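You operate a simulated robot arm through the tools that you are given. There is no shell and no other tool.

Carry out the task below with a simulated two-armed robot. There is one attempt and no reset: what you move stays moved.

## Task
Put the 25 mm wooden bung from the top of the steel workbench on the shelf of the steel workbench and the 19 mm wooden bung on the grey belt pulley. Put the 19 silver socket from the service table on top of the rubber bush and the 10 silver socket on the grey flat anode. Open the stores drawer. Any order will do.
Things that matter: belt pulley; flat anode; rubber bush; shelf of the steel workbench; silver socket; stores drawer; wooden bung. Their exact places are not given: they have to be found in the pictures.

Only the result counts: the job must be done as asked and must still hold three seconds after the hand-in. Knocking over, shifting, dropping, spilling or breaking anything else fails it.

## Robot
Two 7-joint arms with two-finger parallel grippers on one trunk, on a base that drives. Base frame: it is fixed to the floor where the robot stands at the start and does not move with it; the origin is under the middle of the robot, x ahead of it, y to its left, z up. Units: m, rad, N and s.
The left shoulder is at the start at [0.11, 0.169, 1.511], the right one opposite. With the tool pointing down near the work surface each hand reaches from about 0.4 to 0.72 m from the robot's upright axis, wherever it stands, measured 20 degrees to its own side. Places, roughly: belt pulley [1.5, -1.25, 0.75]; flat anode [1.5, 0.25, 0.75]; rubber bush [1.25, 0.25, 1]; shelf of the steel workbench [2.2, -1.6, 0.5]; silver socket [1.5, 0.5, 1]; stores drawer [5.1, -1.4, 0.8]; wooden bung [1.5, -1.5, 1]. Payload 1.57 kg a hand.
Tool frame (each hand has its own): the origin (TCP) lies between the finger pads and is the grasp point; the fingertips stand 0.03 m ahead of it; z points along the fingers, y is the line along which they close. The gripper opens to 0.08 m. The fingers are 0.017 m wide and 0.012 m thick; the gripper's body (0.04 by 0.082 m) begins 0.08 m behind the TCP.
Orientation is that of the tool frame in the base frame, as [roll, pitch, yaw] about the fixed x, y, z axes, in that order (R = Rz(yaw) Ry(pitch) Rx(roll)). With the fingers straight down and closing along the base's y, the tool's x points along the base's -x, its y along +y and its z along -z.

## Interface
- The arms move only by the tool servo_tool. It takes "left_deltas", "right_deltas" or both (then of equal length, played together; a hand with none holds still); each is text: rows parted by semicolons, each of 7 numbers parted by spaces: the turn, a rotation vector about the base's x, y, z in rad, then the shift along the base's x, y, z in m, then the gripper command, from -1 (fully open) to 1 (shut), values between in proportion. In form: rx ry rz tx ty tz hand; .... A call has 1 to 20 rows; each row is the pose to reach, as a shift and turn from the pose commanded when the call began. Each row takes 0.2 s and may step no farther than 0.05 m and 0.15 rad from the row before; otherwise, or with a gripper value out of range, the whole call is refused. Where a pose cannot be reached the arm comes as near as it can. A force on the tool above 40 N (or 10 N above the force at the start of the call, whichever is more), or a blocked arm, ends the call early, and 0.2 s more pass. Each finger travels about 0.072 m/s and halts on what it meets, pressing with about 41 N; the grip force reading is that of the motor and also rises with nothing between the fingers. The clock runs only during rows and for 0.2 s after the last one: add rows that repeat a pose to give the fingers time. The reply holds the time, the measured pose of the TCP, the force on the tool along the base axes, the opening and the grip force, in the units named above and with some noise, with the torque about the TCP (base axes, N m) and any sound that the robot's microphone picked up, and new pictures: "views" is both (left out), scene, wrist or none (wrist: the cameras of the hands that moved).
- Cameras (640 x 400 px; columns grow to the right, rows downward): "scene" is now at [0.1569, -0.0099, 1.7104]; the picture's right is [0.04, -1.00, 0.00], its down [-0.74, -0.03, -0.67] and it looks along [0.67, 0.03, -0.74] (base axes); focal length 249 px, centre (320, 200). "left" rides on the left gripper at [0.072, 0.007, -0.122] in its tool frame; the picture's right is [-0.09, 1.00, 0.00], its down [-0.84, -0.08, -0.54] and it looks along [-0.54, -0.05, 0.84] (tool axes); focal length 238 px, centre (320, 200). "right" rides on the right gripper at [0.072, -0.007, -0.122] in its tool frame; the picture's right is [0.09, 1.00, 0.00], its down [-0.84, 0.08, -0.54] and it looks along [-0.54, 0.05, 0.84] (tool axes); focal length 238 px, centre (320, 200).
- raise_lower(by): slides the trunk up (or, below 0, down) by that many m; the arms and the scene camera ride with it, the base frame stays. It gives what a move gives, with no picture.
- roll_base(legs): drives the robot by 1 to 6 legs, each [ahead, left, turn to the left] in m, m and rad, along the robot's own axes; the way and the turn of a leg run together, so that a leg with both is an arc; at most 1.5 m and 3.142 rad a leg. The arms and the cameras ride along, it lands a little off, and it stops where it bumps. It gives what a move gives, and a new picture of the scene camera.
- pan_tilt(pan, tilt): turns the head with the scene camera to pan (to the left, within 1.501 rad either way) and tilt (down, from -0.506 to 1.204), counted from straight ahead of the robot. It gives what a move gives, and a new picture of the scene camera.
- probe_pixels(camera, pixels): for up to 12 pixels [column, row] of the newest picture of that camera ("zoom" is the newest enlarged one), the place [x, y, z] in the base frame of the surface seen there, good to about 0.002 m, but the place of the scene camera against the robot may be out by one fixed shift of up to 0.025 m in any direction. No time passes.
- inspect(camera, box): a new picture of the part [left, top, right, bottom] of that camera's present view, enlarged. No time passes.
- finish_job(): hands the job in; it is judged then, once.

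Open the grippers and draw the arms clear of the work before you hand the job in, unless the task says otherwise.

The tools are called as name(argument=value, ...) on one line, values as JSON. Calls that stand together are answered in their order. servo_tool: Moves the arms, as the interface text tells. Its arguments: {"type":"object","properties":{"left_deltas":{"type":"string"},"right_deltas":{"type":"string"},"views":{"type":"string","enum":["both","scene","wrist","none"]}},"required":[]} The other tools are called the same way: raise_lower (by) slides the trunk up or down; roll_base (legs) drives the base; pan_tilt (pan, tilt) turns the head that bears the scene camera; probe_pixels (camera, pixels) gives the place of the surface under pixels of a picture; inspect (camera, box) takes an enlarged picture of a part of a camera's view; finish_job () hands the job in.

At the start:

```text
t: 0.0
left_tool_pos: [0.6398, 0.3108, 1.0332]
left_ee_rot: [3.141, 0.001, -3.14]
left_force: [-0.1, 0.4, 0.0]
left_wrist_torque: [-0.01, -0.01, -0.01]
left_gripper_width: 0.08
left_gripper_force: 0.0
right_tool_pos: [0.6528, -0.2567, 1.0681]
right_ee_rot: [-3.141, 0.0, -3.141]
right_force: [0.6, -0.9, 0.4]
right_wrist_torque: [0.05, -0.01, 0.0]
right_gripper_width: 0.0801
right_gripper_force: 0.0
trunk travel left (down, up): [-0.825, 0.065]
robot x, y, heading: [-0.0021, -0.0011, 0.001]
head pan, tilt: [0.042, 0.836]
```

scene: 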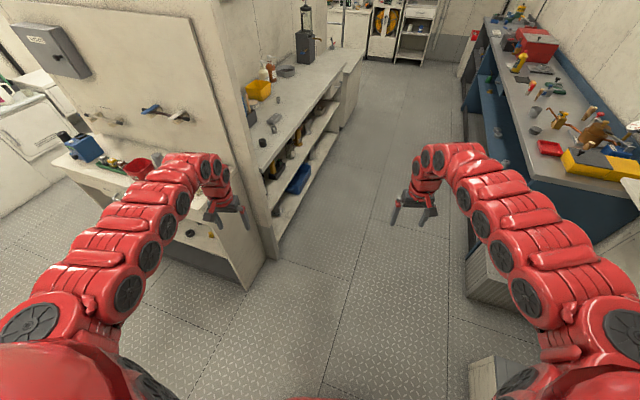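
right: 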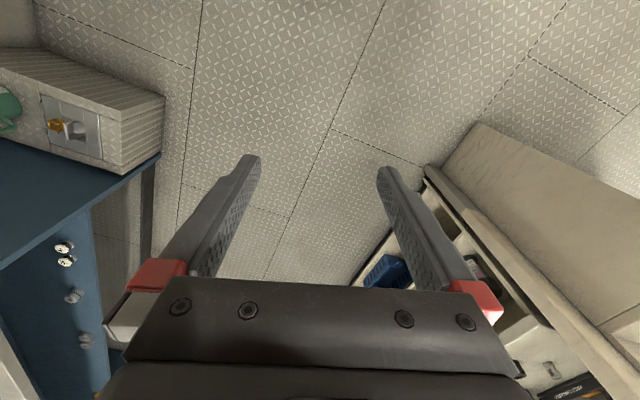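
left: 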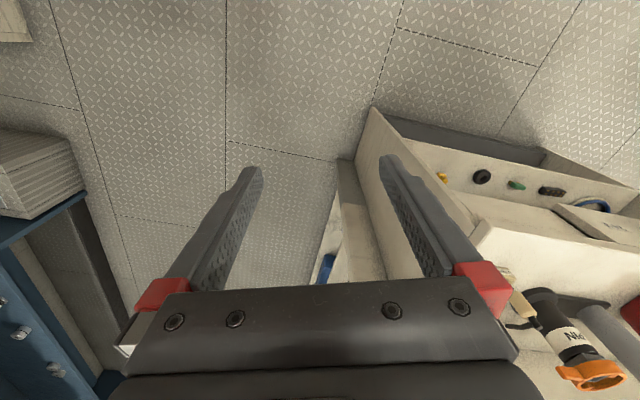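

The scene shows a counter on the left (service table?) and a blue bench on the right. I'll enlarge both areas for a look.

inspect(camera="scene", box=[220, 0, 380, 200])

inspect(camera="scene", box=[450, 0, 640, 200])

probe_pixels(camera="scene", pixels=[[272, 120], [260, 90], [285, 71], [262, 142], [540, 128], [550, 148], [533, 112], [600, 165], [300, 180], [350, 60], [395, 40], [490, 290]])

```text
2.00 times, centred on (300, 100) of scene
```

zoom: 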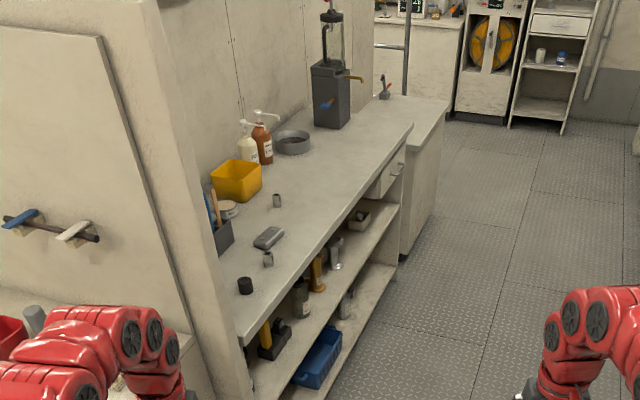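

```text
2.00 times, centred on (545, 100) of scene
```

zoom: 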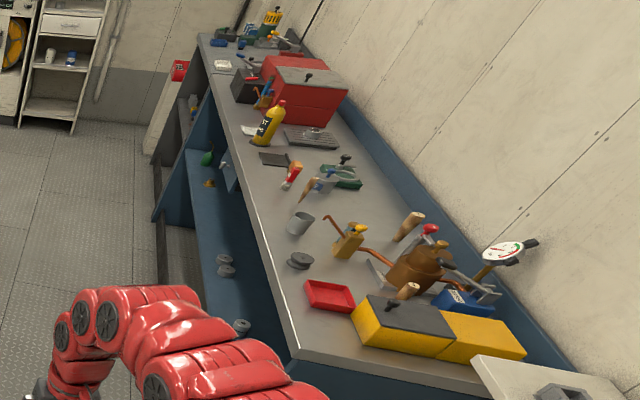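

```text
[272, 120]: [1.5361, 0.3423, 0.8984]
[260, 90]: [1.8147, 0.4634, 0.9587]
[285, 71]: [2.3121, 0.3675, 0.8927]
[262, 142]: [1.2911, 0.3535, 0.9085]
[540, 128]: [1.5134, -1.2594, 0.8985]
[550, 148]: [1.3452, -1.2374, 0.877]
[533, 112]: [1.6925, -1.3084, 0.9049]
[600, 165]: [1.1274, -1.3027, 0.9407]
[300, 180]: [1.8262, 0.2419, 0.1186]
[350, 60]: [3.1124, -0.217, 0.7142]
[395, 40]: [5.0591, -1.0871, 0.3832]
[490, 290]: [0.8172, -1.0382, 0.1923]
```

Left counter top z≈0.87 with sockets, anode and bush; right bench has bungs and the pulley. I'll tilt the head up for a better overview before driving.

pan_tilt(pan=0.5, tilt=0.6)

probe_pixels(camera="scene", pixels=[[320, 200], [400, 200], [450, 200], [450, 150], [420, 260], [480, 150], [350, 100], [500, 120]])

pan_tilt(pan=-0.5, tilt=0.6)

```text
t: 0.9
left_tool_pos: [0.6399, 0.311, 1.0338]
left_ee_rot: [-3.141, 0.001, -3.141]
left_force: [0.8, 0.5, 1.0]
left_wrist_torque: [0.0, 0.01, 0.01]
left_gripper_width: 0.0799
left_gripper_force: 0.1
right_tool_pos: [0.6521, -0.2563, 1.069]
right_ee_rot: [3.141, 0.001, 3.14]
right_force: [-0.1, 0.5, 0.0]
right_wrist_torque: [-0.05, 0.01, 0.02]
right_gripper_width: 0.08
right_gripper_force: 0.0
trunk travel left (down, up): [-0.825, 0.065]
robot x, y, heading: [-0.0001, -0.0007, -0.002]
head pan, tilt: [0.499, 0.6]
```

scene: 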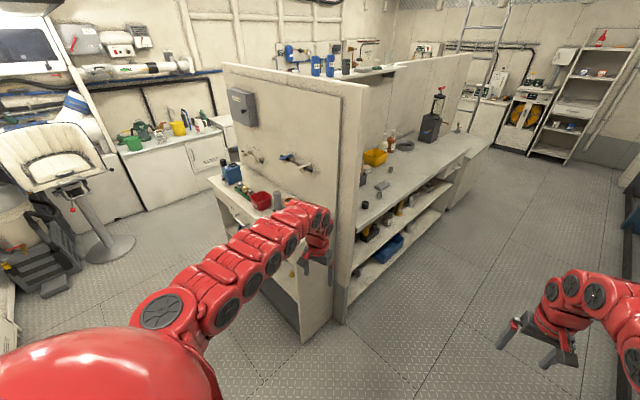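

```text
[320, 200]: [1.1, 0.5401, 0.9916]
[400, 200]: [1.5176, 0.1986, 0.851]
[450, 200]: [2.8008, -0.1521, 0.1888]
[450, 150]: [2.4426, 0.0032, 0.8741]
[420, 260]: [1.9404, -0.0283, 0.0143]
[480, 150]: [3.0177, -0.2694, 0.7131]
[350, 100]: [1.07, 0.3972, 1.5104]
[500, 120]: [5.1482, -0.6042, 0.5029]
```

```text
t: 2.2
left_tool_pos: [0.6407, 0.3116, 1.0334]
left_ee_rot: [-3.141, 0.0, -3.139]
left_force: [0.1, 0.4, -1.2]
left_wrist_torque: [0.0, -0.01, -0.04]
left_gripper_width: 0.0798
left_gripper_force: 0.0
right_tool_pos: [0.6522, -0.2554, 1.0691]
right_ee_rot: [3.142, 0.0, 3.141]
right_force: [-0.3, 0.4, -0.4]
right_wrist_torque: [-0.01, 0.0, 0.01]
right_gripper_width: 0.0801
right_gripper_force: 0.0
trunk travel left (down, up): [-0.825, 0.065]
robot x, y, heading: [0.0012, 0.001, -0.001]
head pan, tilt: [-0.499, 0.6]
```

scene: 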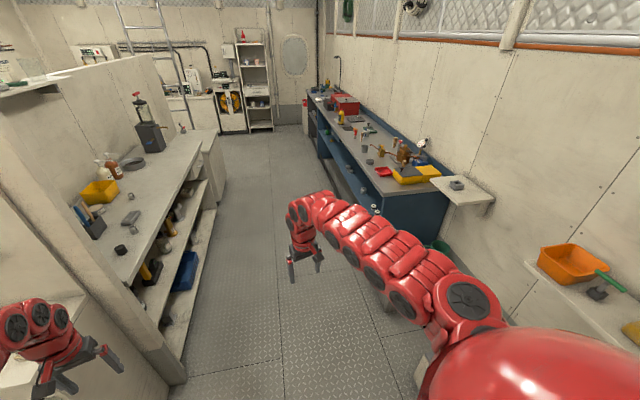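

I'll probe edges of both counters and aisle geometry from this picture.

inspect(camera="scene", box=[60, 100, 260, 300])

probe_pixels(camera="scene", pixels=[[130, 278], [168, 215], [190, 175], [205, 145], [60, 238], [100, 200], [148, 310], [185, 378], [120, 248], [135, 240], [128, 217], [112, 190]])

inspect(camera="scene", box=[290, 60, 510, 240])

probe_pixels(camera="scene", pixels=[[380, 192], [345, 140], [318, 105], [440, 188], [385, 215], [400, 270], [369, 165], [385, 172], [320, 150], [335, 180], [440, 240], [470, 192]])

```text
2.00 times, centred on (160, 200) of scene
```

zoom: 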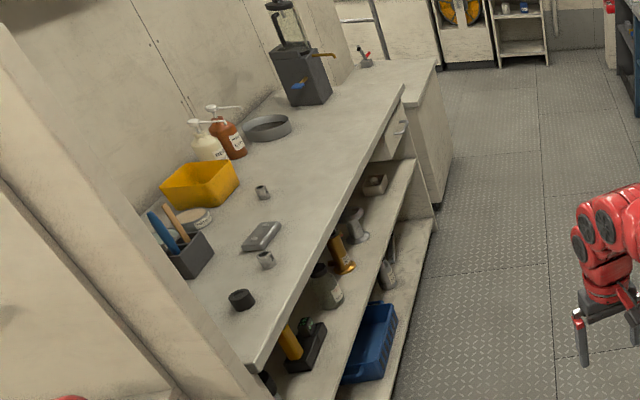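

```text
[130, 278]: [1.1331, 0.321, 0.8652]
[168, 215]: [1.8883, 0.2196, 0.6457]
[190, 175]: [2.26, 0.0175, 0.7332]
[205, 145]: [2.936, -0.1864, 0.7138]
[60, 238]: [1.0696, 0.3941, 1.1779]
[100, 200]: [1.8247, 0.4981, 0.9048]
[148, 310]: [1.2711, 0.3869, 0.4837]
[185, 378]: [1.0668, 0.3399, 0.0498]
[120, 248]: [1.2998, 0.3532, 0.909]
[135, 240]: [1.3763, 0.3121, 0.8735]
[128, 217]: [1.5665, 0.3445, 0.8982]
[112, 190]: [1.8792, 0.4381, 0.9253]
```

```text
2.22 times, centred on (400, 150) of scene
```

zoom: 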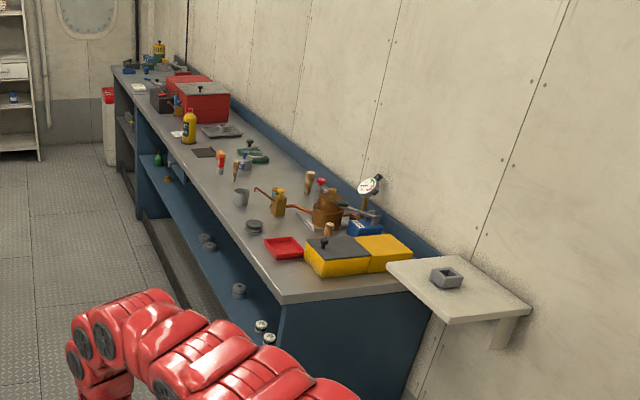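

```text
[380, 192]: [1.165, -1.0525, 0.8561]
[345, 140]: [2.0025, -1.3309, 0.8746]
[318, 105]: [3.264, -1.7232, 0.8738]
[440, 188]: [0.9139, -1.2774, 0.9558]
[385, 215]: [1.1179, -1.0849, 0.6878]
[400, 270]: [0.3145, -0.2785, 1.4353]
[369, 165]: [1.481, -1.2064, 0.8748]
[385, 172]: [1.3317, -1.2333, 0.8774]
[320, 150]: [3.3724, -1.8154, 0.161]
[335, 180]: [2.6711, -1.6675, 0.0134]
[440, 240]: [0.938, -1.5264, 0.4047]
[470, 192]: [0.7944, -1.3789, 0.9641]
```

The room runs about -0.3 rad relative to my heading (bench edge from (1.165,-1.05) to (3.26,-1.72)). I'll tuck both hands nearer before driving down the aisle.

servo_tool(left_deltas="0 0 0 -0.04 -0.02 0.01 -1;0 0 0 -0.08 -0.04 0.02 -1;0 0 0 -0.12 -0.06 0.03 -1;0 0 0 -0.16 -0.08 0.04 -1;0 0 0 -0.19 -0.1 0.05 -1", right_deltas="0 0 0 -0.04 0.01 0.01 -1;0 0 0 -0.08 0.02 0.02 -1;0 0 0 -0.12 0.03 0.02 -1;0 0 0 -0.16 0.04 0.02 -1;0 0 0 -0.20 0.05 0.02 -1", views="none")

pan_tilt(pan=0.6, tilt=0.8)

roll_base(legs=[[0, 0, -0.305], [0.9, 0, 0]])

```text
t: 3.4
left_tool_pos: [0.6211, 0.2378, 1.0206]
left_ee_rot: [-3.141, -0.009, -3.139]
left_force: [0.1, 0.0, -0.4]
left_wrist_torque: [0.03, 0.03, -0.04]
left_gripper_width: 0.08
left_gripper_force: 0.2
left hand out of reach, approached as far as the arm can: row 1, 2, 3, 4, 5
right_tool_pos: [0.6379, -0.2367, 1.0639]
right_ee_rot: [3.14, -0.001, 3.141]
right_force: [0.8, -0.7, -0.1]
right_wrist_torque: [0.06, 0.06, 0.02]
right_gripper_width: 0.0798
right_gripper_force: 0.1
right hand out of reach, approached as far as the arm can: row 1, 2, 3, 4, 5
trunk travel left (down, up): [-0.825, 0.065]
robot x, y, heading: [-0.0013, -0.0008, 0.001]
head pan, tilt: [-0.499, 0.6]
```

```text
t: 4.7
left_tool_pos: [0.6211, 0.2404, 1.0199]
left_ee_rot: [-3.139, -0.008, -3.141]
left_force: [-0.2, -0.3, 0.3]
left_wrist_torque: [-0.03, 0.01, -0.04]
left_gripper_width: 0.08
left_gripper_force: 0.1
right_tool_pos: [0.6382, -0.2355, 1.0646]
right_ee_rot: [3.141, -0.001, -3.141]
right_force: [-1.2, -0.5, 1.2]
right_wrist_torque: [0.03, 0.01, -0.01]
right_gripper_width: 0.0801
right_gripper_force: 0.1
trunk travel left (down, up): [-0.825, 0.065]
robot x, y, heading: [0.003, -0.0006, 0.002]
head pan, tilt: [0.6, 0.799]
```

scene: 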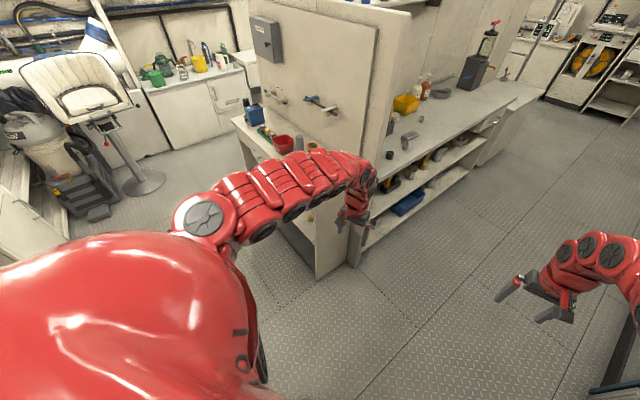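

```text
t: 10.4
left_tool_pos: [1.5219, -0.2308, 1.0207]
left_ee_rot: [-3.141, -0.006, 2.842]
left_force: [0.7, 0.4, -0.3]
left_wrist_torque: [-0.01, 0.04, 0.01]
left_gripper_width: 0.0801
left_gripper_force: 0.1
right_tool_pos: [1.395, -0.6895, 1.0646]
right_ee_rot: [-3.141, -0.001, 2.84]
right_force: [0.1, 0.0, 0.0]
right_wrist_torque: [-0.02, 0.01, -0.03]
right_gripper_width: 0.0799
right_gripper_force: 0.1
trunk travel left (down, up): [-0.825, 0.065]
robot x, y, heading: [0.8603, -0.2724, -0.303]
head pan, tilt: [0.6, 0.799]
```

scene: 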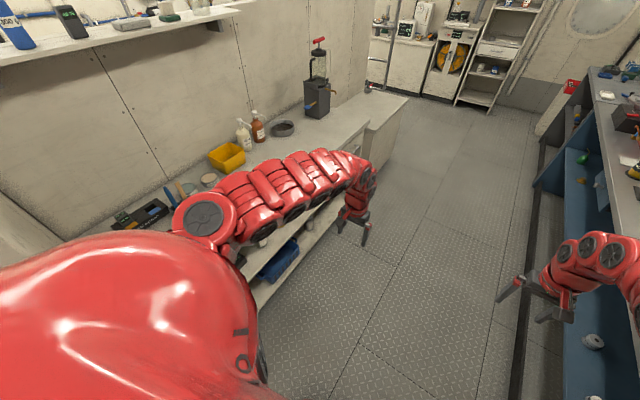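

Now at aisle middle. Drive ahead 0.4 and turn left to face the service table.

roll_base(legs=[[0.4, 0, 0], [0, 0, 1.571]])

pan_tilt(pan=0.0, tilt=0.85)

```text
t: 16.7
left_tool_pos: [1.2058, 0.2715, 1.0223]
left_ee_rot: [-3.14, -0.006, -1.887]
left_force: [-0.5, -0.4, 0.0]
left_wrist_torque: [0.01, 0.02, 0.0]
left_gripper_width: 0.0802
left_gripper_force: 0.0
right_tool_pos: [1.6623, 0.1369, 1.0648]
right_ee_rot: [-3.141, -0.003, -1.889]
right_force: [0.3, 0.3, 0.0]
right_wrist_torque: [-0.02, 0.0, 0.0]
right_gripper_width: 0.0798
right_gripper_force: 0.2
trunk travel left (down, up): [-0.825, 0.065]
robot x, y, heading: [1.2388, -0.3958, 1.254]
head pan, tilt: [0.6, 0.799]
```

scene: 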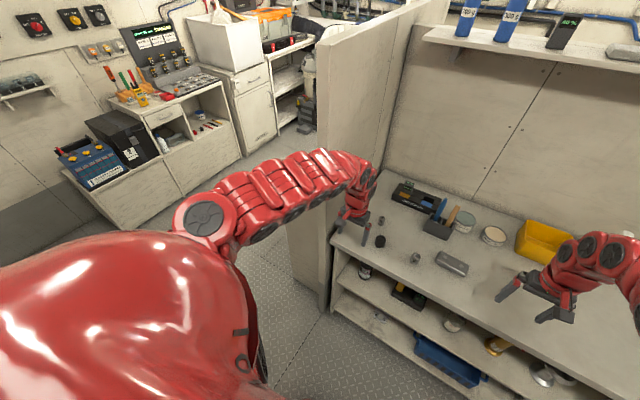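

```text
t: 17.7
left_tool_pos: [1.2057, 0.2708, 1.0196]
left_ee_rot: [-3.139, -0.007, -1.887]
left_force: [0.4, -0.5, 0.4]
left_wrist_torque: [-0.01, -0.03, -0.01]
left_gripper_width: 0.0797
left_gripper_force: 0.0
right_tool_pos: [1.6622, 0.1375, 1.0653]
right_ee_rot: [3.14, -0.002, -1.889]
right_force: [-0.5, 0.4, 0.1]
right_wrist_torque: [-0.02, 0.01, -0.01]
right_gripper_width: 0.08
right_gripper_force: 0.1
trunk travel left (down, up): [-0.825, 0.065]
robot x, y, heading: [1.2402, -0.3936, 1.249]
head pan, tilt: [0.0, 0.85]
```

scene: 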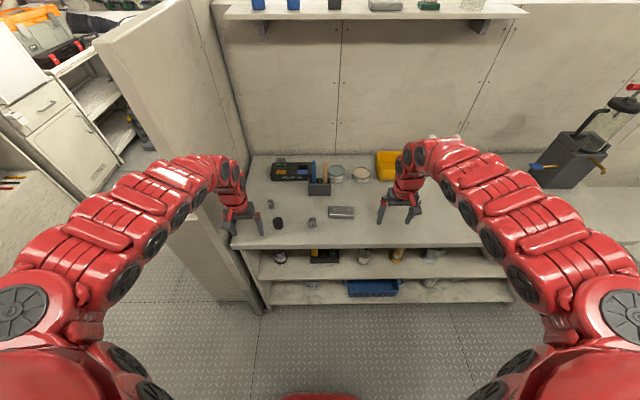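

inspect(camera="scene", box=[230, 140, 430, 265])

```text
3.20 times, centred on (330, 202) of scene
```

zoom: 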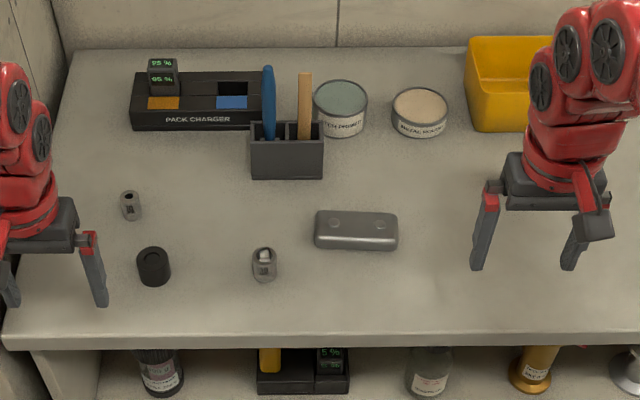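

I see two sockets (zoom 130,205 and 265,265), bush (153,267), anode (355,230); a third socket-like item seen earlier may hide behind the right arm. I'll move the right hand sideways to see.

servo_tool(right_deltas="0 0 0 0.045 -0.015 0.0 -1;0 0 0 0.09 -0.03 0 -1;0 0 0 0.135 -0.045 0 -1;0 0 0 0.18 -0.06 0 -1", views="both")

inspect(camera="scene", box=[230, 140, 430, 265])

```text
t: 18.7
left_tool_pos: [1.2074, 0.2705, 1.0206]
left_ee_rot: [3.141, -0.006, -1.888]
left_force: [0.2, 0.0, 1.0]
left_wrist_torque: [-0.02, -0.01, -0.01]
left_gripper_width: 0.08
left_gripper_force: 0.0
right_tool_pos: [1.843, 0.0806, 1.0677]
right_ee_rot: [3.139, -0.001, -1.891]
right_force: [-0.8, -0.8, 0.3]
right_wrist_torque: [0.02, 0.04, 0.03]
right_gripper_width: 0.0801
right_gripper_force: 0.1
trunk travel left (down, up): [-0.825, 0.065]
robot x, y, heading: [1.2409, -0.3949, 1.25]
head pan, tilt: [0.0, 0.85]
```

scene: 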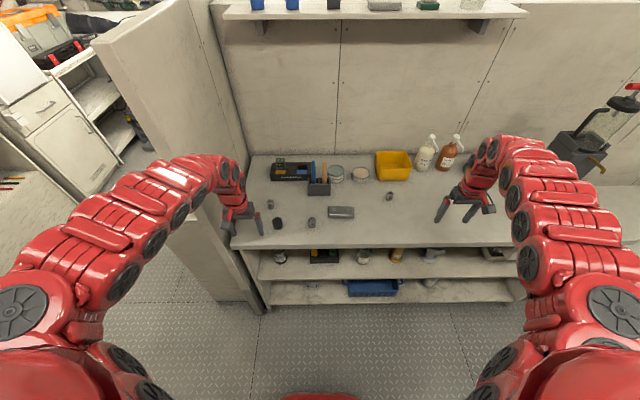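
right: 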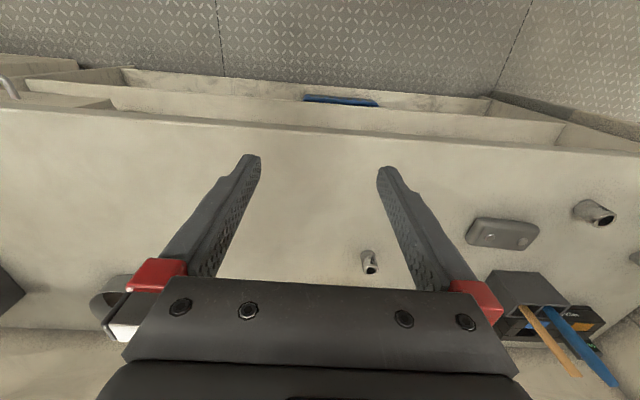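

```text
3.20 times, centred on (330, 202) of scene
```

zoom: 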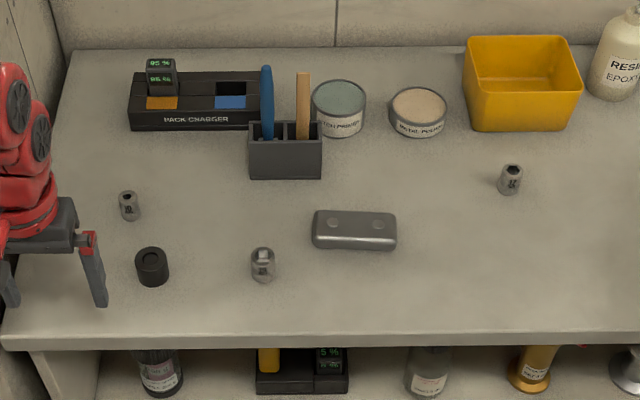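

Three sockets visible, possibly with printed numbers. Zoom in on each.

inspect(camera="scene", box=[256, 192, 288, 212])

inspect(camera="scene", box=[296, 212, 328, 232])

inspect(camera="scene", box=[373, 186, 405, 206])

inspect(camera="right", box=[350, 190, 640, 290])

inspect(camera="left", box=[0, 0, 640, 400])

probe_pixels(camera="scene", pixels=[[270, 206], [312, 222], [389, 196], [341, 212], [277, 224], [270, 202], [312, 218], [389, 192], [330, 208], [352, 210], [277, 220], [300, 210]])

```text
16.00 times, centred on (272, 202) of scene
```

zoom: 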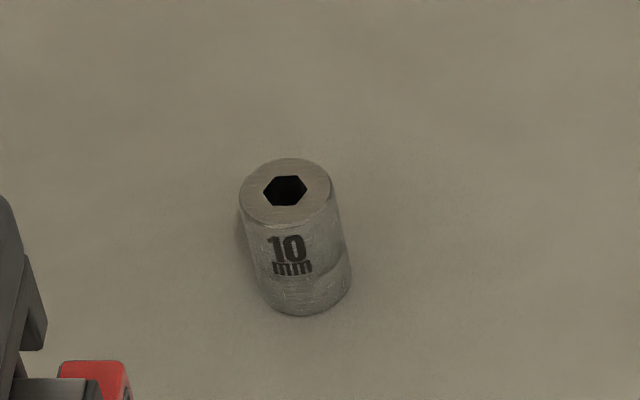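

```text
16.00 times, centred on (312, 222) of scene
```

zoom: 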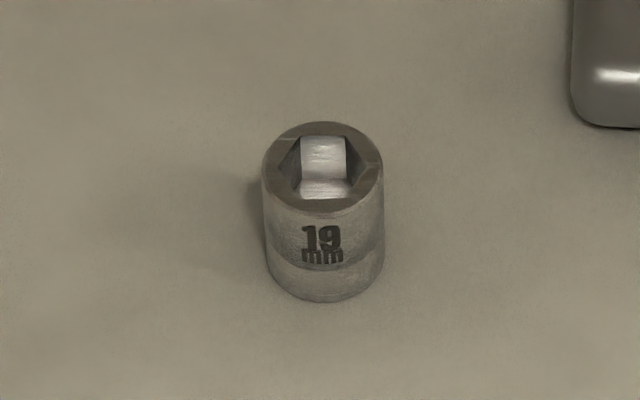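

```text
16.00 times, centred on (389, 196) of scene
```

zoom: 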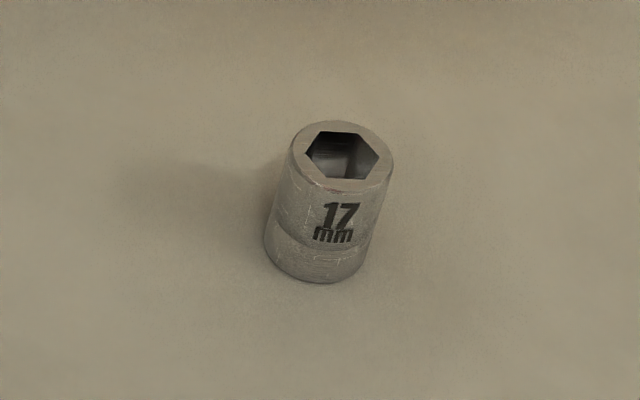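

```text
2.21 times, centred on (495, 240) of right
```

zoom: 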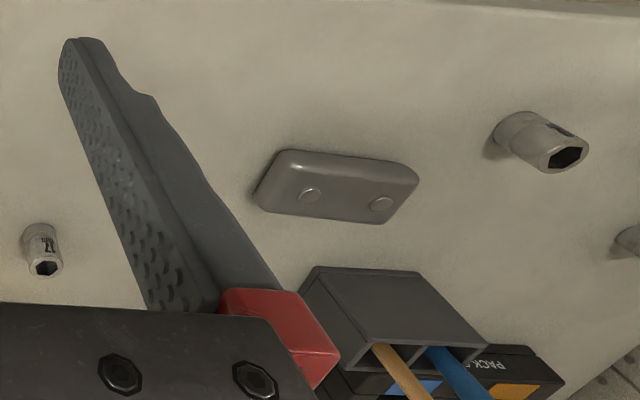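

```text
1.00 times, centred on (320, 200) of left (not enlarged: the box is as wide or as high as the picture)
```

zoom: 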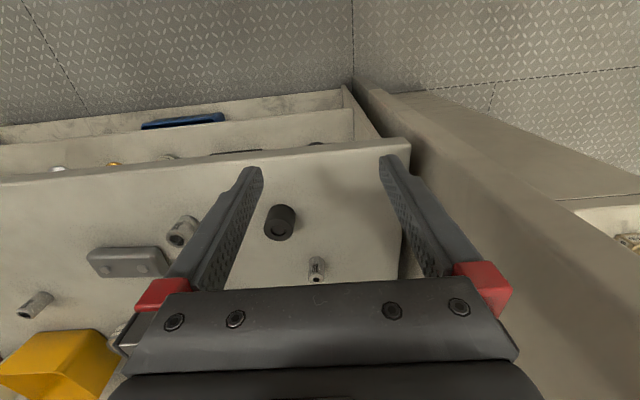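

```text
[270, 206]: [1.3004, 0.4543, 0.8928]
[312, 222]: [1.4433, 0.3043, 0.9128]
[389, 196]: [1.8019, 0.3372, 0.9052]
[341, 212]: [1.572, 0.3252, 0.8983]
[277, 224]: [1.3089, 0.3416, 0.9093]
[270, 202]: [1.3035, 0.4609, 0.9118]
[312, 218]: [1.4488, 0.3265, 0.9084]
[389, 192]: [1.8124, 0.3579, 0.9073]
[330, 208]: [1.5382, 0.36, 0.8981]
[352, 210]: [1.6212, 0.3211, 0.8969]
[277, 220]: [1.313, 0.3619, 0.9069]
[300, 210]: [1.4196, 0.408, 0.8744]
```

Labels readable: 10 at (270,204), 17 decoy at (389,194), 19 at (312,220). Before moving nearer I probe the partition face and left arm for clearance.

probe_pixels(camera="scene", pixels=[[215, 110], [240, 140], [250, 158], [200, 150], [222, 60], [150, 180], [185, 165], [120, 100], [200, 240], [235, 240], [120, 210], [235, 170]])

```text
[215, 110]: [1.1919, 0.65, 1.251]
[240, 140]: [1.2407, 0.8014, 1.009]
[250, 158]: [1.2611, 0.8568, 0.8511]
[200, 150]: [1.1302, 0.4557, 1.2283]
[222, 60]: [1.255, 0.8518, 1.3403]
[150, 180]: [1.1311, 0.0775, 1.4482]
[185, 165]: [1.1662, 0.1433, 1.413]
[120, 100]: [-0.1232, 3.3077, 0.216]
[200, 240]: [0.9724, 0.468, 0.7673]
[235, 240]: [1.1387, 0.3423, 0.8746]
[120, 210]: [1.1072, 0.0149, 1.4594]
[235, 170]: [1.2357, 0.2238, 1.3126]
```

Partition face is at room-u≈0.945; arm outer at 1.05. Shift right 0.12 then ahead 0.22.

roll_base(legs=[[0, -0.12, 0], [0.22, 0, 0]])

inspect(camera="left", box=[0, 0, 640, 400])

```text
t: 21.2
left_tool_pos: [1.3807, 0.4337, 1.0208]
left_ee_rot: [-3.139, -0.006, -1.881]
left_force: [0.2, 0.2, -0.8]
left_wrist_torque: [-0.01, -0.01, 0.0]
left_gripper_width: 0.0802
left_gripper_force: 0.1
right_tool_pos: [2.0155, 0.2458, 1.0689]
right_ee_rot: [-3.141, -0.003, -1.887]
right_force: [0.1, -0.2, -0.5]
right_wrist_torque: [0.0, -0.02, -0.03]
right_gripper_width: 0.08
right_gripper_force: 0.1
trunk travel left (down, up): [-0.825, 0.065]
robot x, y, heading: [1.4138, -0.2321, 1.259]
head pan, tilt: [0.0, 0.85]
```

scene: 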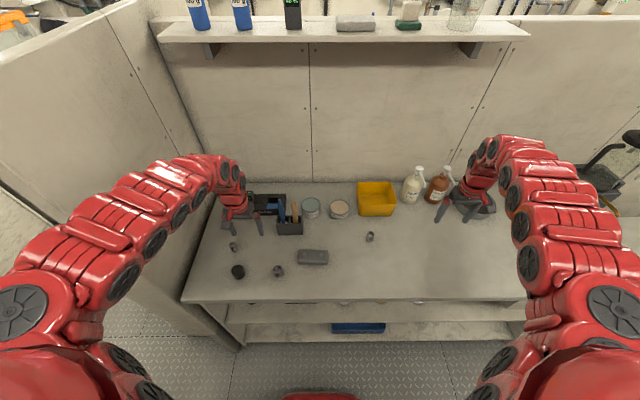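

```text
1.00 times, centred on (320, 200) of left (not enlarged: the box is as wide or as high as the picture)
```

zoom: 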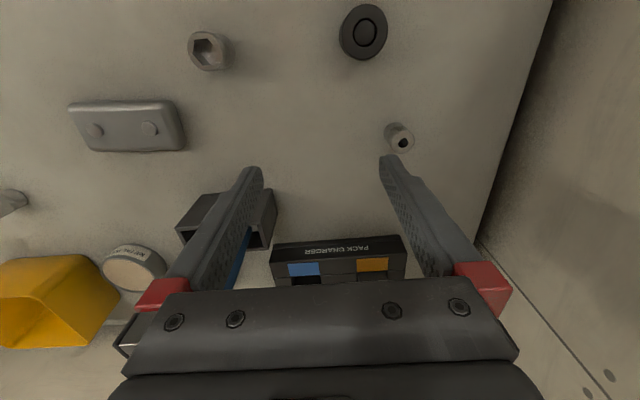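

The left wrist camera now sees 10 socket (403,140), 19 socket (207,50), bush (363,32), anode (130,125). Probing them from this accurate camera.

probe_pixels(camera="left", pixels=[[403, 143], [402, 150], [394, 130], [204, 50], [207, 40], [215, 60], [365, 32], [345, 30], [382, 32], [95, 130], [150, 128], [130, 108]])

inspect(camera="left", box=[60, 0, 460, 170])

probe_pixels(camera="left", pixels=[[70, 105], [78, 145], [183, 148], [172, 102], [270, 200], [185, 232], [290, 245], [400, 240], [320, 170], [245, 240]])

```text
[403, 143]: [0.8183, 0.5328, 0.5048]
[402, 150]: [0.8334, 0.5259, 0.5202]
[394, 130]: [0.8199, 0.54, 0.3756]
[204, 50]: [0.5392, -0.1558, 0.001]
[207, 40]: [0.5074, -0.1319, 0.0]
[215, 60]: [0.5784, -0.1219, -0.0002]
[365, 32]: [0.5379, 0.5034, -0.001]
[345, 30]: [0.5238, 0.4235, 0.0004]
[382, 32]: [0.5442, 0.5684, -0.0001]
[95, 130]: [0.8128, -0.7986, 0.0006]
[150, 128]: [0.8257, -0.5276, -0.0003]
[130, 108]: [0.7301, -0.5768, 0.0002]
```

```text
1.60 times, centred on (260, 85) of left
```

zoom: 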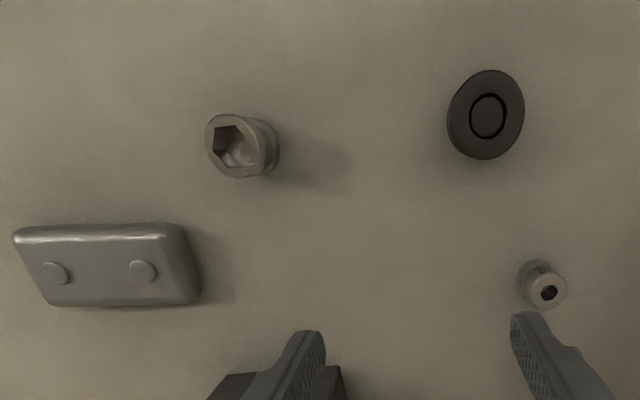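

```text
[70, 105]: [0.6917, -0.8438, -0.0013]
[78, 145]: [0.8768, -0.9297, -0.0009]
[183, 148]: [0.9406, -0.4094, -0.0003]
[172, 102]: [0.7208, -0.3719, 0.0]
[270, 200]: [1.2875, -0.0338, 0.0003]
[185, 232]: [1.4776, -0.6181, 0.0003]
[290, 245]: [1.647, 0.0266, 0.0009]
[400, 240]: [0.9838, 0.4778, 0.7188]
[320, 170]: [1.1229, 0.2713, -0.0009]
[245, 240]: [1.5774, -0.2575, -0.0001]
```

Those probes used the old left picture; I'll probe on the zoom picture instead.

probe_pixels(camera="zoom", pixels=[[535, 290], [556, 295], [546, 302], [236, 178], [212, 130], [262, 160], [487, 115], [487, 75], [487, 156], [30, 290], [195, 300], [15, 235]])

probe_pixels(camera="zoom", pixels=[[165, 232], [56, 272], [144, 270], [100, 270], [260, 118], [238, 114], [450, 115], [524, 112], [536, 265], [400, 200], [230, 385], [210, 150]])

```text
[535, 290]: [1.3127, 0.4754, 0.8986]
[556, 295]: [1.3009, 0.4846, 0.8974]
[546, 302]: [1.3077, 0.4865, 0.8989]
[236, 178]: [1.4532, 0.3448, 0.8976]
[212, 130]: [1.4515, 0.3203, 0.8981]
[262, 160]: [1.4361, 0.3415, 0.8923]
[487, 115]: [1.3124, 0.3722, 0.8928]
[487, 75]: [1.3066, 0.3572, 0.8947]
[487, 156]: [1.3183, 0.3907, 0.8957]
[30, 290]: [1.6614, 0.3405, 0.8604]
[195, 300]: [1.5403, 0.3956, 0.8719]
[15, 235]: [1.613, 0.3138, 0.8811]
```

```text
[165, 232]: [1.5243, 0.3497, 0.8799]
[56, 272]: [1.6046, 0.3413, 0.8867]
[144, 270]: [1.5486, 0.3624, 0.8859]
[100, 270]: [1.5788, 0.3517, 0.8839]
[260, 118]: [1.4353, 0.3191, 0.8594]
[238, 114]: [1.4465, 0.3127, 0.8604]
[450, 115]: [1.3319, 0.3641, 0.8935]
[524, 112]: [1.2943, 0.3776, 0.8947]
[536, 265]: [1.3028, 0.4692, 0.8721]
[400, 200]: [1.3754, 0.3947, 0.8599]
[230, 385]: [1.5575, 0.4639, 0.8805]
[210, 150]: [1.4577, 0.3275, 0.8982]
```

Accurate positions now: table z 0.860; 19 socket ≈(1.445,0.330), top 0.898; 10 socket ≈(1.307,0.481); bush ≈(1.3125,0.373), top 0.894; anode centre ≈(1.577,0.352), top 0.884. Move the left hand above the 19 socket.

servo_tool(left_deltas="0 0 0 0.02 -0.035 0.01 -1;0 0 0 0.042 -0.07 0.01 -1;0 0 0 0.064 -0.104 0.0 -1;0 0 0 0.064 -0.104 -0.03 -1;0 0 0 0.064 -0.104 -0.03 -1", views="wrist")

```text
t: 22.4
left_tool_pos: [1.4598, 0.3738, 0.9531]
left_ee_rot: [-3.14, -0.009, -1.883]
left_force: [-0.3, 0.1, 0.5]
left_wrist_torque: [-0.02, 0.02, 0.0]
left_gripper_width: 0.0798
left_gripper_force: 0.1
left hand out of reach, approached as far as the arm can: row 1, 2, 3, 4, 5
right_tool_pos: [2.0145, 0.2472, 1.0691]
right_ee_rot: [-3.141, -0.001, -1.885]
right_force: [-0.3, 0.3, -0.2]
right_wrist_torque: [-0.02, 0.02, -0.02]
right_gripper_width: 0.0799
right_gripper_force: 0.0
trunk travel left (down, up): [-0.825, 0.065]
robot x, y, heading: [1.4152, -0.2295, 1.258]
head pan, tilt: [0.0, 0.85]
```

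left: 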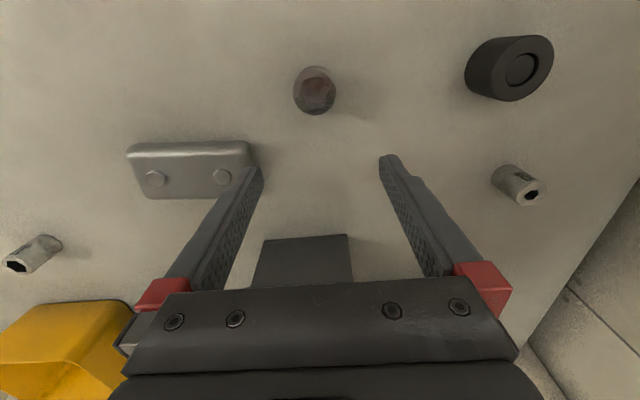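

The hand can't fold that close at this height (stopped at (1.460,0.374,0.953)). Raising the trunk lets the hand work nearer; I'll raise it and then test with a zero move.

raise_lower(by=0.06)

servo_tool(left_deltas="0 0 0 0 0 0 -1;0 0 0 0 0 0 -1", views="none")

```text
t: 23.4
left_tool_pos: [1.4616, 0.3727, 1.0141]
left_ee_rot: [-3.14, -0.009, -1.883]
left_force: [0.3, -0.1, -0.2]
left_wrist_torque: [0.04, 0.0, -0.04]
left_gripper_width: 0.0799
left_gripper_force: 0.0
right_tool_pos: [2.0155, 0.2468, 1.1266]
right_ee_rot: [-3.141, -0.002, -1.886]
right_force: [0.4, 0.2, 0.3]
right_wrist_torque: [-0.03, 0.05, 0.05]
right_gripper_width: 0.0801
right_gripper_force: 0.0
trunk travel left (down, up): [-0.885, 0.005]
robot x, y, heading: [1.4169, -0.2332, 1.256]
head pan, tilt: [0.0, 0.85]
```

```text
t: 24.0
left_tool_pos: [1.4605, 0.3733, 1.0141]
left_ee_rot: [-3.14, -0.007, -1.883]
left_force: [-0.3, -0.1, 0.4]
left_wrist_torque: [0.01, 0.02, -0.02]
left_gripper_width: 0.0799
left_gripper_force: 0.0
right_tool_pos: [2.0155, 0.2462, 1.1283]
right_ee_rot: [3.141, -0.002, -1.888]
right_force: [-0.5, 0.7, 0.2]
right_wrist_torque: [-0.03, 0.0, -0.02]
right_gripper_width: 0.08
right_gripper_force: 0.0
trunk travel left (down, up): [-0.885, 0.005]
robot x, y, heading: [1.4135, -0.2316, 1.262]
head pan, tilt: [0.0, 0.85]
```

The commanded pose equals the achieved one. Probe the 19 socket, bush and anode in the latest left picture.

inspect(camera="left", box=[100, 20, 580, 220])

```text
1.33 times, centred on (340, 120) of left
```

zoom: 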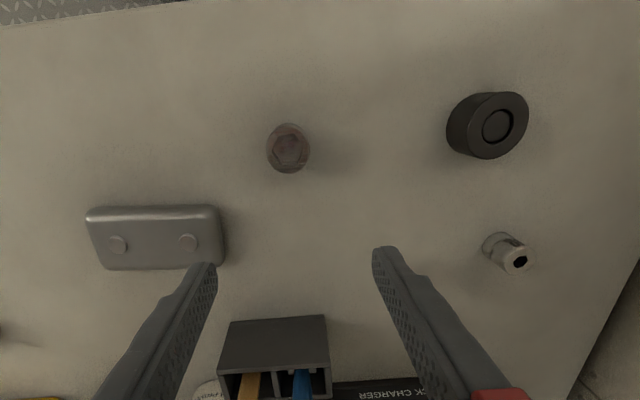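

probe_pixels(camera="zoom", pixels=[[289, 150], [270, 150], [308, 150], [288, 128], [288, 170], [497, 125], [520, 258], [118, 244], [188, 241], [153, 243], [230, 380], [300, 380]])

```text
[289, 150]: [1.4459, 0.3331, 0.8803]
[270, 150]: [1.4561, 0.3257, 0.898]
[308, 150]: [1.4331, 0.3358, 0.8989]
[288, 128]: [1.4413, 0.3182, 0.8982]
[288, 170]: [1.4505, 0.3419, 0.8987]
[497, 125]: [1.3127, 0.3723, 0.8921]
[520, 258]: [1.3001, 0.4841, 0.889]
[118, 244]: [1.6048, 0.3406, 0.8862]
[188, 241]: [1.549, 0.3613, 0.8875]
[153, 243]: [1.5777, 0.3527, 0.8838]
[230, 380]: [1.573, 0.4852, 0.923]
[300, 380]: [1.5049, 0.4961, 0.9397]
```

19 socket centre = (1.445,0.3305). Move above it and descend to z≈0.935, then check.

servo_tool(left_deltas="0 0 0 -0.008 -0.02 -0.03 -1;0 0 0 -0.0158 -0.0425 -0.06 -1;0 0 0 -0.0158 -0.0425 -0.08 -1;0 0 0 -0.0158 -0.0425 -0.08 -1", views="wrist")

```text
t: 25.0
left_tool_pos: [1.4433, 0.3313, 0.9335]
left_ee_rot: [-3.14, -0.009, -1.883]
left_force: [-0.1, 0.0, -0.5]
left_wrist_torque: [0.0, 0.03, -0.01]
left_gripper_width: 0.0797
left_gripper_force: 0.0
left hand out of reach, approached as far as the arm can: row 2
right_tool_pos: [2.0151, 0.2469, 1.1274]
right_ee_rot: [3.14, -0.001, -1.886]
right_force: [-0.4, 0.4, -0.3]
right_wrist_torque: [0.0, -0.03, 0.01]
right_gripper_width: 0.0801
right_gripper_force: 0.1
trunk travel left (down, up): [-0.885, 0.005]
robot x, y, heading: [1.4139, -0.2312, 1.253]
head pan, tilt: [0.0, 0.85]
```

left: 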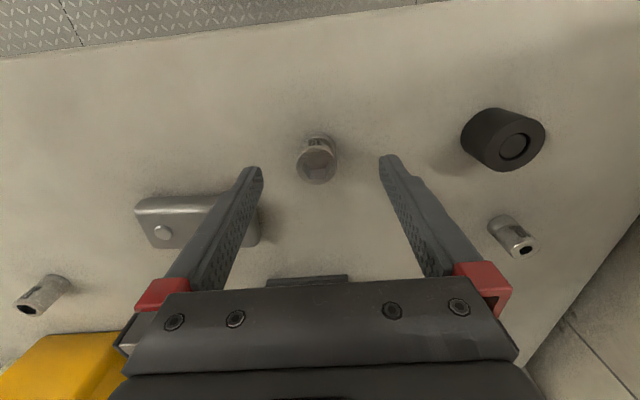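

Socket sits centred between fingers. Descend to TCP z≈0.895 and close.

servo_tool(left_deltas="0 0 0 0.001 -0.0005 -0.02 -1;0 0 0 0.001 -0.0005 -0.038 -1;0 0 0 0.001 -0.0005 -0.038 -1;0 0 0 0.001 -0.0005 -0.038 1;0 0 0 0.001 -0.0005 -0.038 1;0 0 0 0.001 -0.0005 -0.038 1;0 0 0 0.001 -0.0005 -0.038 1", views="wrist")

```text
t: 26.6
left_tool_pos: [1.4431, 0.331, 0.8948]
left_ee_rot: [-3.14, -0.009, -1.883]
left_force: [0.8, -0.5, 0.7]
left_wrist_torque: [-0.03, 0.0, 0.0]
left_gripper_width: 0.0294
left_gripper_force: 39.4
right_tool_pos: [2.0157, 0.2469, 1.1279]
right_ee_rot: [-3.141, -0.002, -1.887]
right_force: [0.3, 0.3, 0.9]
right_wrist_torque: [0.01, 0.01, -0.04]
right_gripper_width: 0.0803
right_gripper_force: 0.1
trunk travel left (down, up): [-0.885, 0.005]
robot x, y, heading: [1.4143, -0.232, 1.256]
head pan, tilt: [0.0, 0.85]
```

left: 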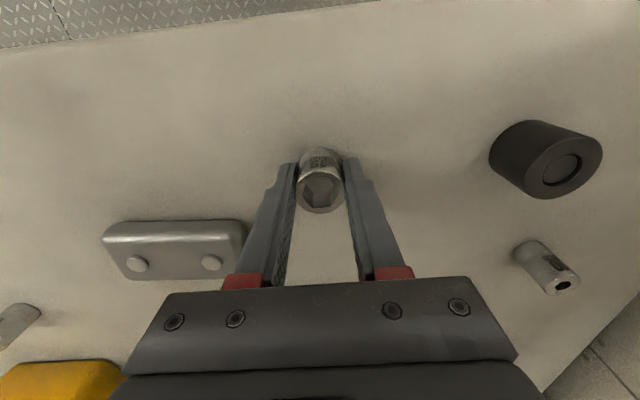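

Gripped (width 29 mm). Probe the socket rim against the TCP and the bush top again.

probe_pixels(camera="left", pixels=[[300, 192], [341, 190], [320, 212], [320, 169], [562, 152], [548, 193], [587, 148], [536, 172], [560, 170]])

inspect(camera="left", box=[220, 100, 620, 300])

```text
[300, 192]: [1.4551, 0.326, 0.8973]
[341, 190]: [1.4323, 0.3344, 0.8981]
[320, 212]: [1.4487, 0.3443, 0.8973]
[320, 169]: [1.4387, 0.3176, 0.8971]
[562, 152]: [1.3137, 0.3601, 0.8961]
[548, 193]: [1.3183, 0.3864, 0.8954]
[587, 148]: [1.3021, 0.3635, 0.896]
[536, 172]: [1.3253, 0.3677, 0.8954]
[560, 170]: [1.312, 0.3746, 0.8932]
```

```text
1.60 times, centred on (420, 200) of left
```

zoom: 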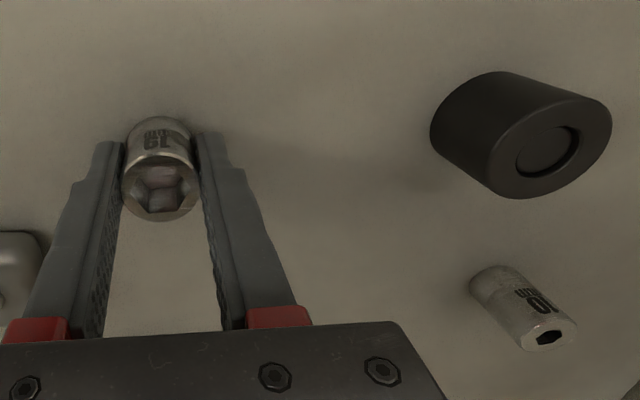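

probe_pixels(camera="zoom", pixels=[[547, 152], [500, 165], [596, 125], [515, 188], [580, 105], [490, 185], [608, 115], [555, 97], [538, 195]])

```text
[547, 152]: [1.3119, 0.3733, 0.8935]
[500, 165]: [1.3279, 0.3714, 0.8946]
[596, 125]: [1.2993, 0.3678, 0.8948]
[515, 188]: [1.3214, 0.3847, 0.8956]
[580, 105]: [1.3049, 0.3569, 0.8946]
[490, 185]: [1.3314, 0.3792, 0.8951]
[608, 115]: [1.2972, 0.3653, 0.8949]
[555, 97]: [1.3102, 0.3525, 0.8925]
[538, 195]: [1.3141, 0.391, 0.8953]
```

Bush centre (1.312,0.3725), top 0.895. Lift the socket, carry it across and hover.

servo_tool(left_deltas="0 0 0 0 0 0.035 1;0 0 0 0 0 0.07 1;0 0 0 -0.04 0.014 0.07 1;0 0 0 -0.08 0.028 0.07 1;0 0 0 -0.115 0.038 0.07 1;0 0 0 -0.1315 0.0417 0.065 1;0 0 0 -0.1315 0.0417 0.05 1;0 0 0 -0.1315 0.0417 0.05 1", views="wrist")

```text
t: 28.4
left_tool_pos: [1.3142, 0.3747, 0.945]
left_ee_rot: [-3.139, -0.007, -1.884]
left_force: [0.3, 0.3, -0.8]
left_wrist_torque: [-0.02, 0.01, 0.03]
left_gripper_width: 0.0292
left_gripper_force: 38.7
left hand out of reach, approached as far as the arm can: row 2, 3
right_tool_pos: [2.0151, 0.2462, 1.1284]
right_ee_rot: [3.14, -0.001, -1.885]
right_force: [-0.1, 1.4, -0.3]
right_wrist_torque: [0.03, -0.01, 0.02]
right_gripper_width: 0.0802
right_gripper_force: 0.1
trunk travel left (down, up): [-0.885, 0.005]
robot x, y, heading: [1.4163, -0.2271, 1.256]
head pan, tilt: [0.0, 0.85]
```

left: 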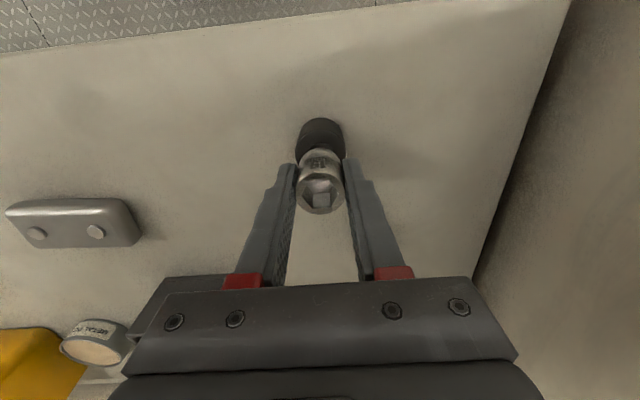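

Hovering over the bush; descend gently to z≈0.931 keeping grip, then verify.

servo_tool(left_deltas="0 0 0 -0.001 -0.001 -0.008 1;0 0 0 -0.001 -0.001 -0.013 1;0 0 0 -0.001 -0.001 -0.013 1", views="both")

inspect(camera="left", box=[260, 80, 400, 240])

inspect(camera="scene", box=[200, 230, 280, 290])

```text
t: 29.2
left_tool_pos: [1.3123, 0.3722, 0.9326]
left_ee_rot: [-3.14, -0.009, -1.882]
left_force: [-0.2, -0.3, -0.7]
left_wrist_torque: [-0.07, 0.02, 0.01]
left_gripper_width: 0.0289
left_gripper_force: 39.3
right_tool_pos: [2.0145, 0.2468, 1.1279]
right_ee_rot: [-3.141, -0.002, -1.887]
right_force: [-0.5, -0.3, -0.2]
right_wrist_torque: [0.02, 0.0, -0.01]
right_gripper_width: 0.0802
right_gripper_force: 0.0
trunk travel left (down, up): [-0.885, 0.005]
robot x, y, heading: [1.4143, -0.2294, 1.257]
head pan, tilt: [0.0, 0.85]
```

scene: 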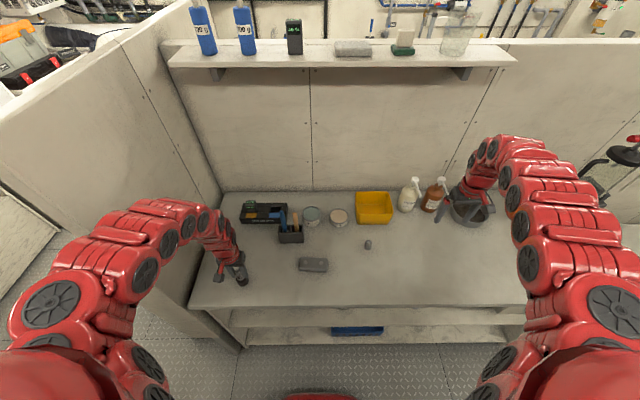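
left: 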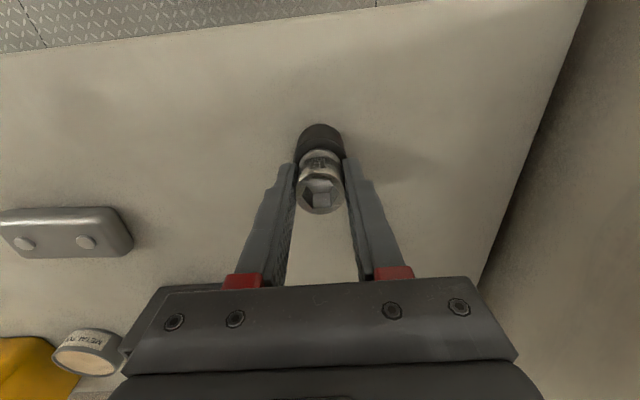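

```text
2.50 times, centred on (330, 160) of left
```

zoom: 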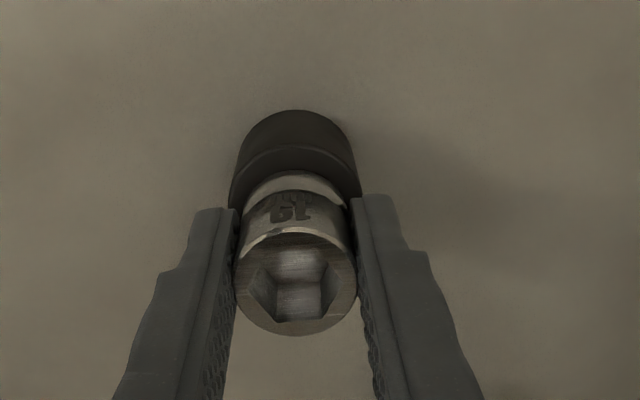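

```text
6.67 times, centred on (240, 260) of scene
```

zoom: 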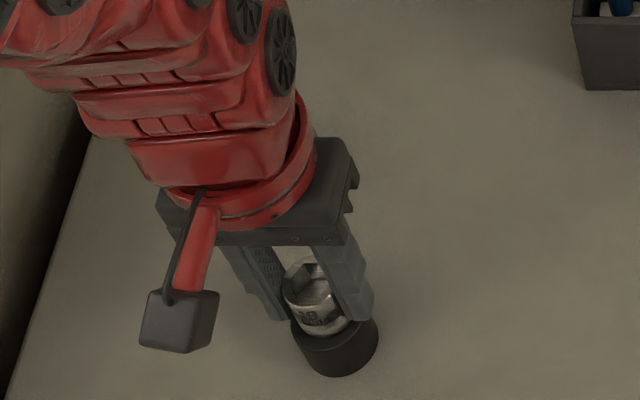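

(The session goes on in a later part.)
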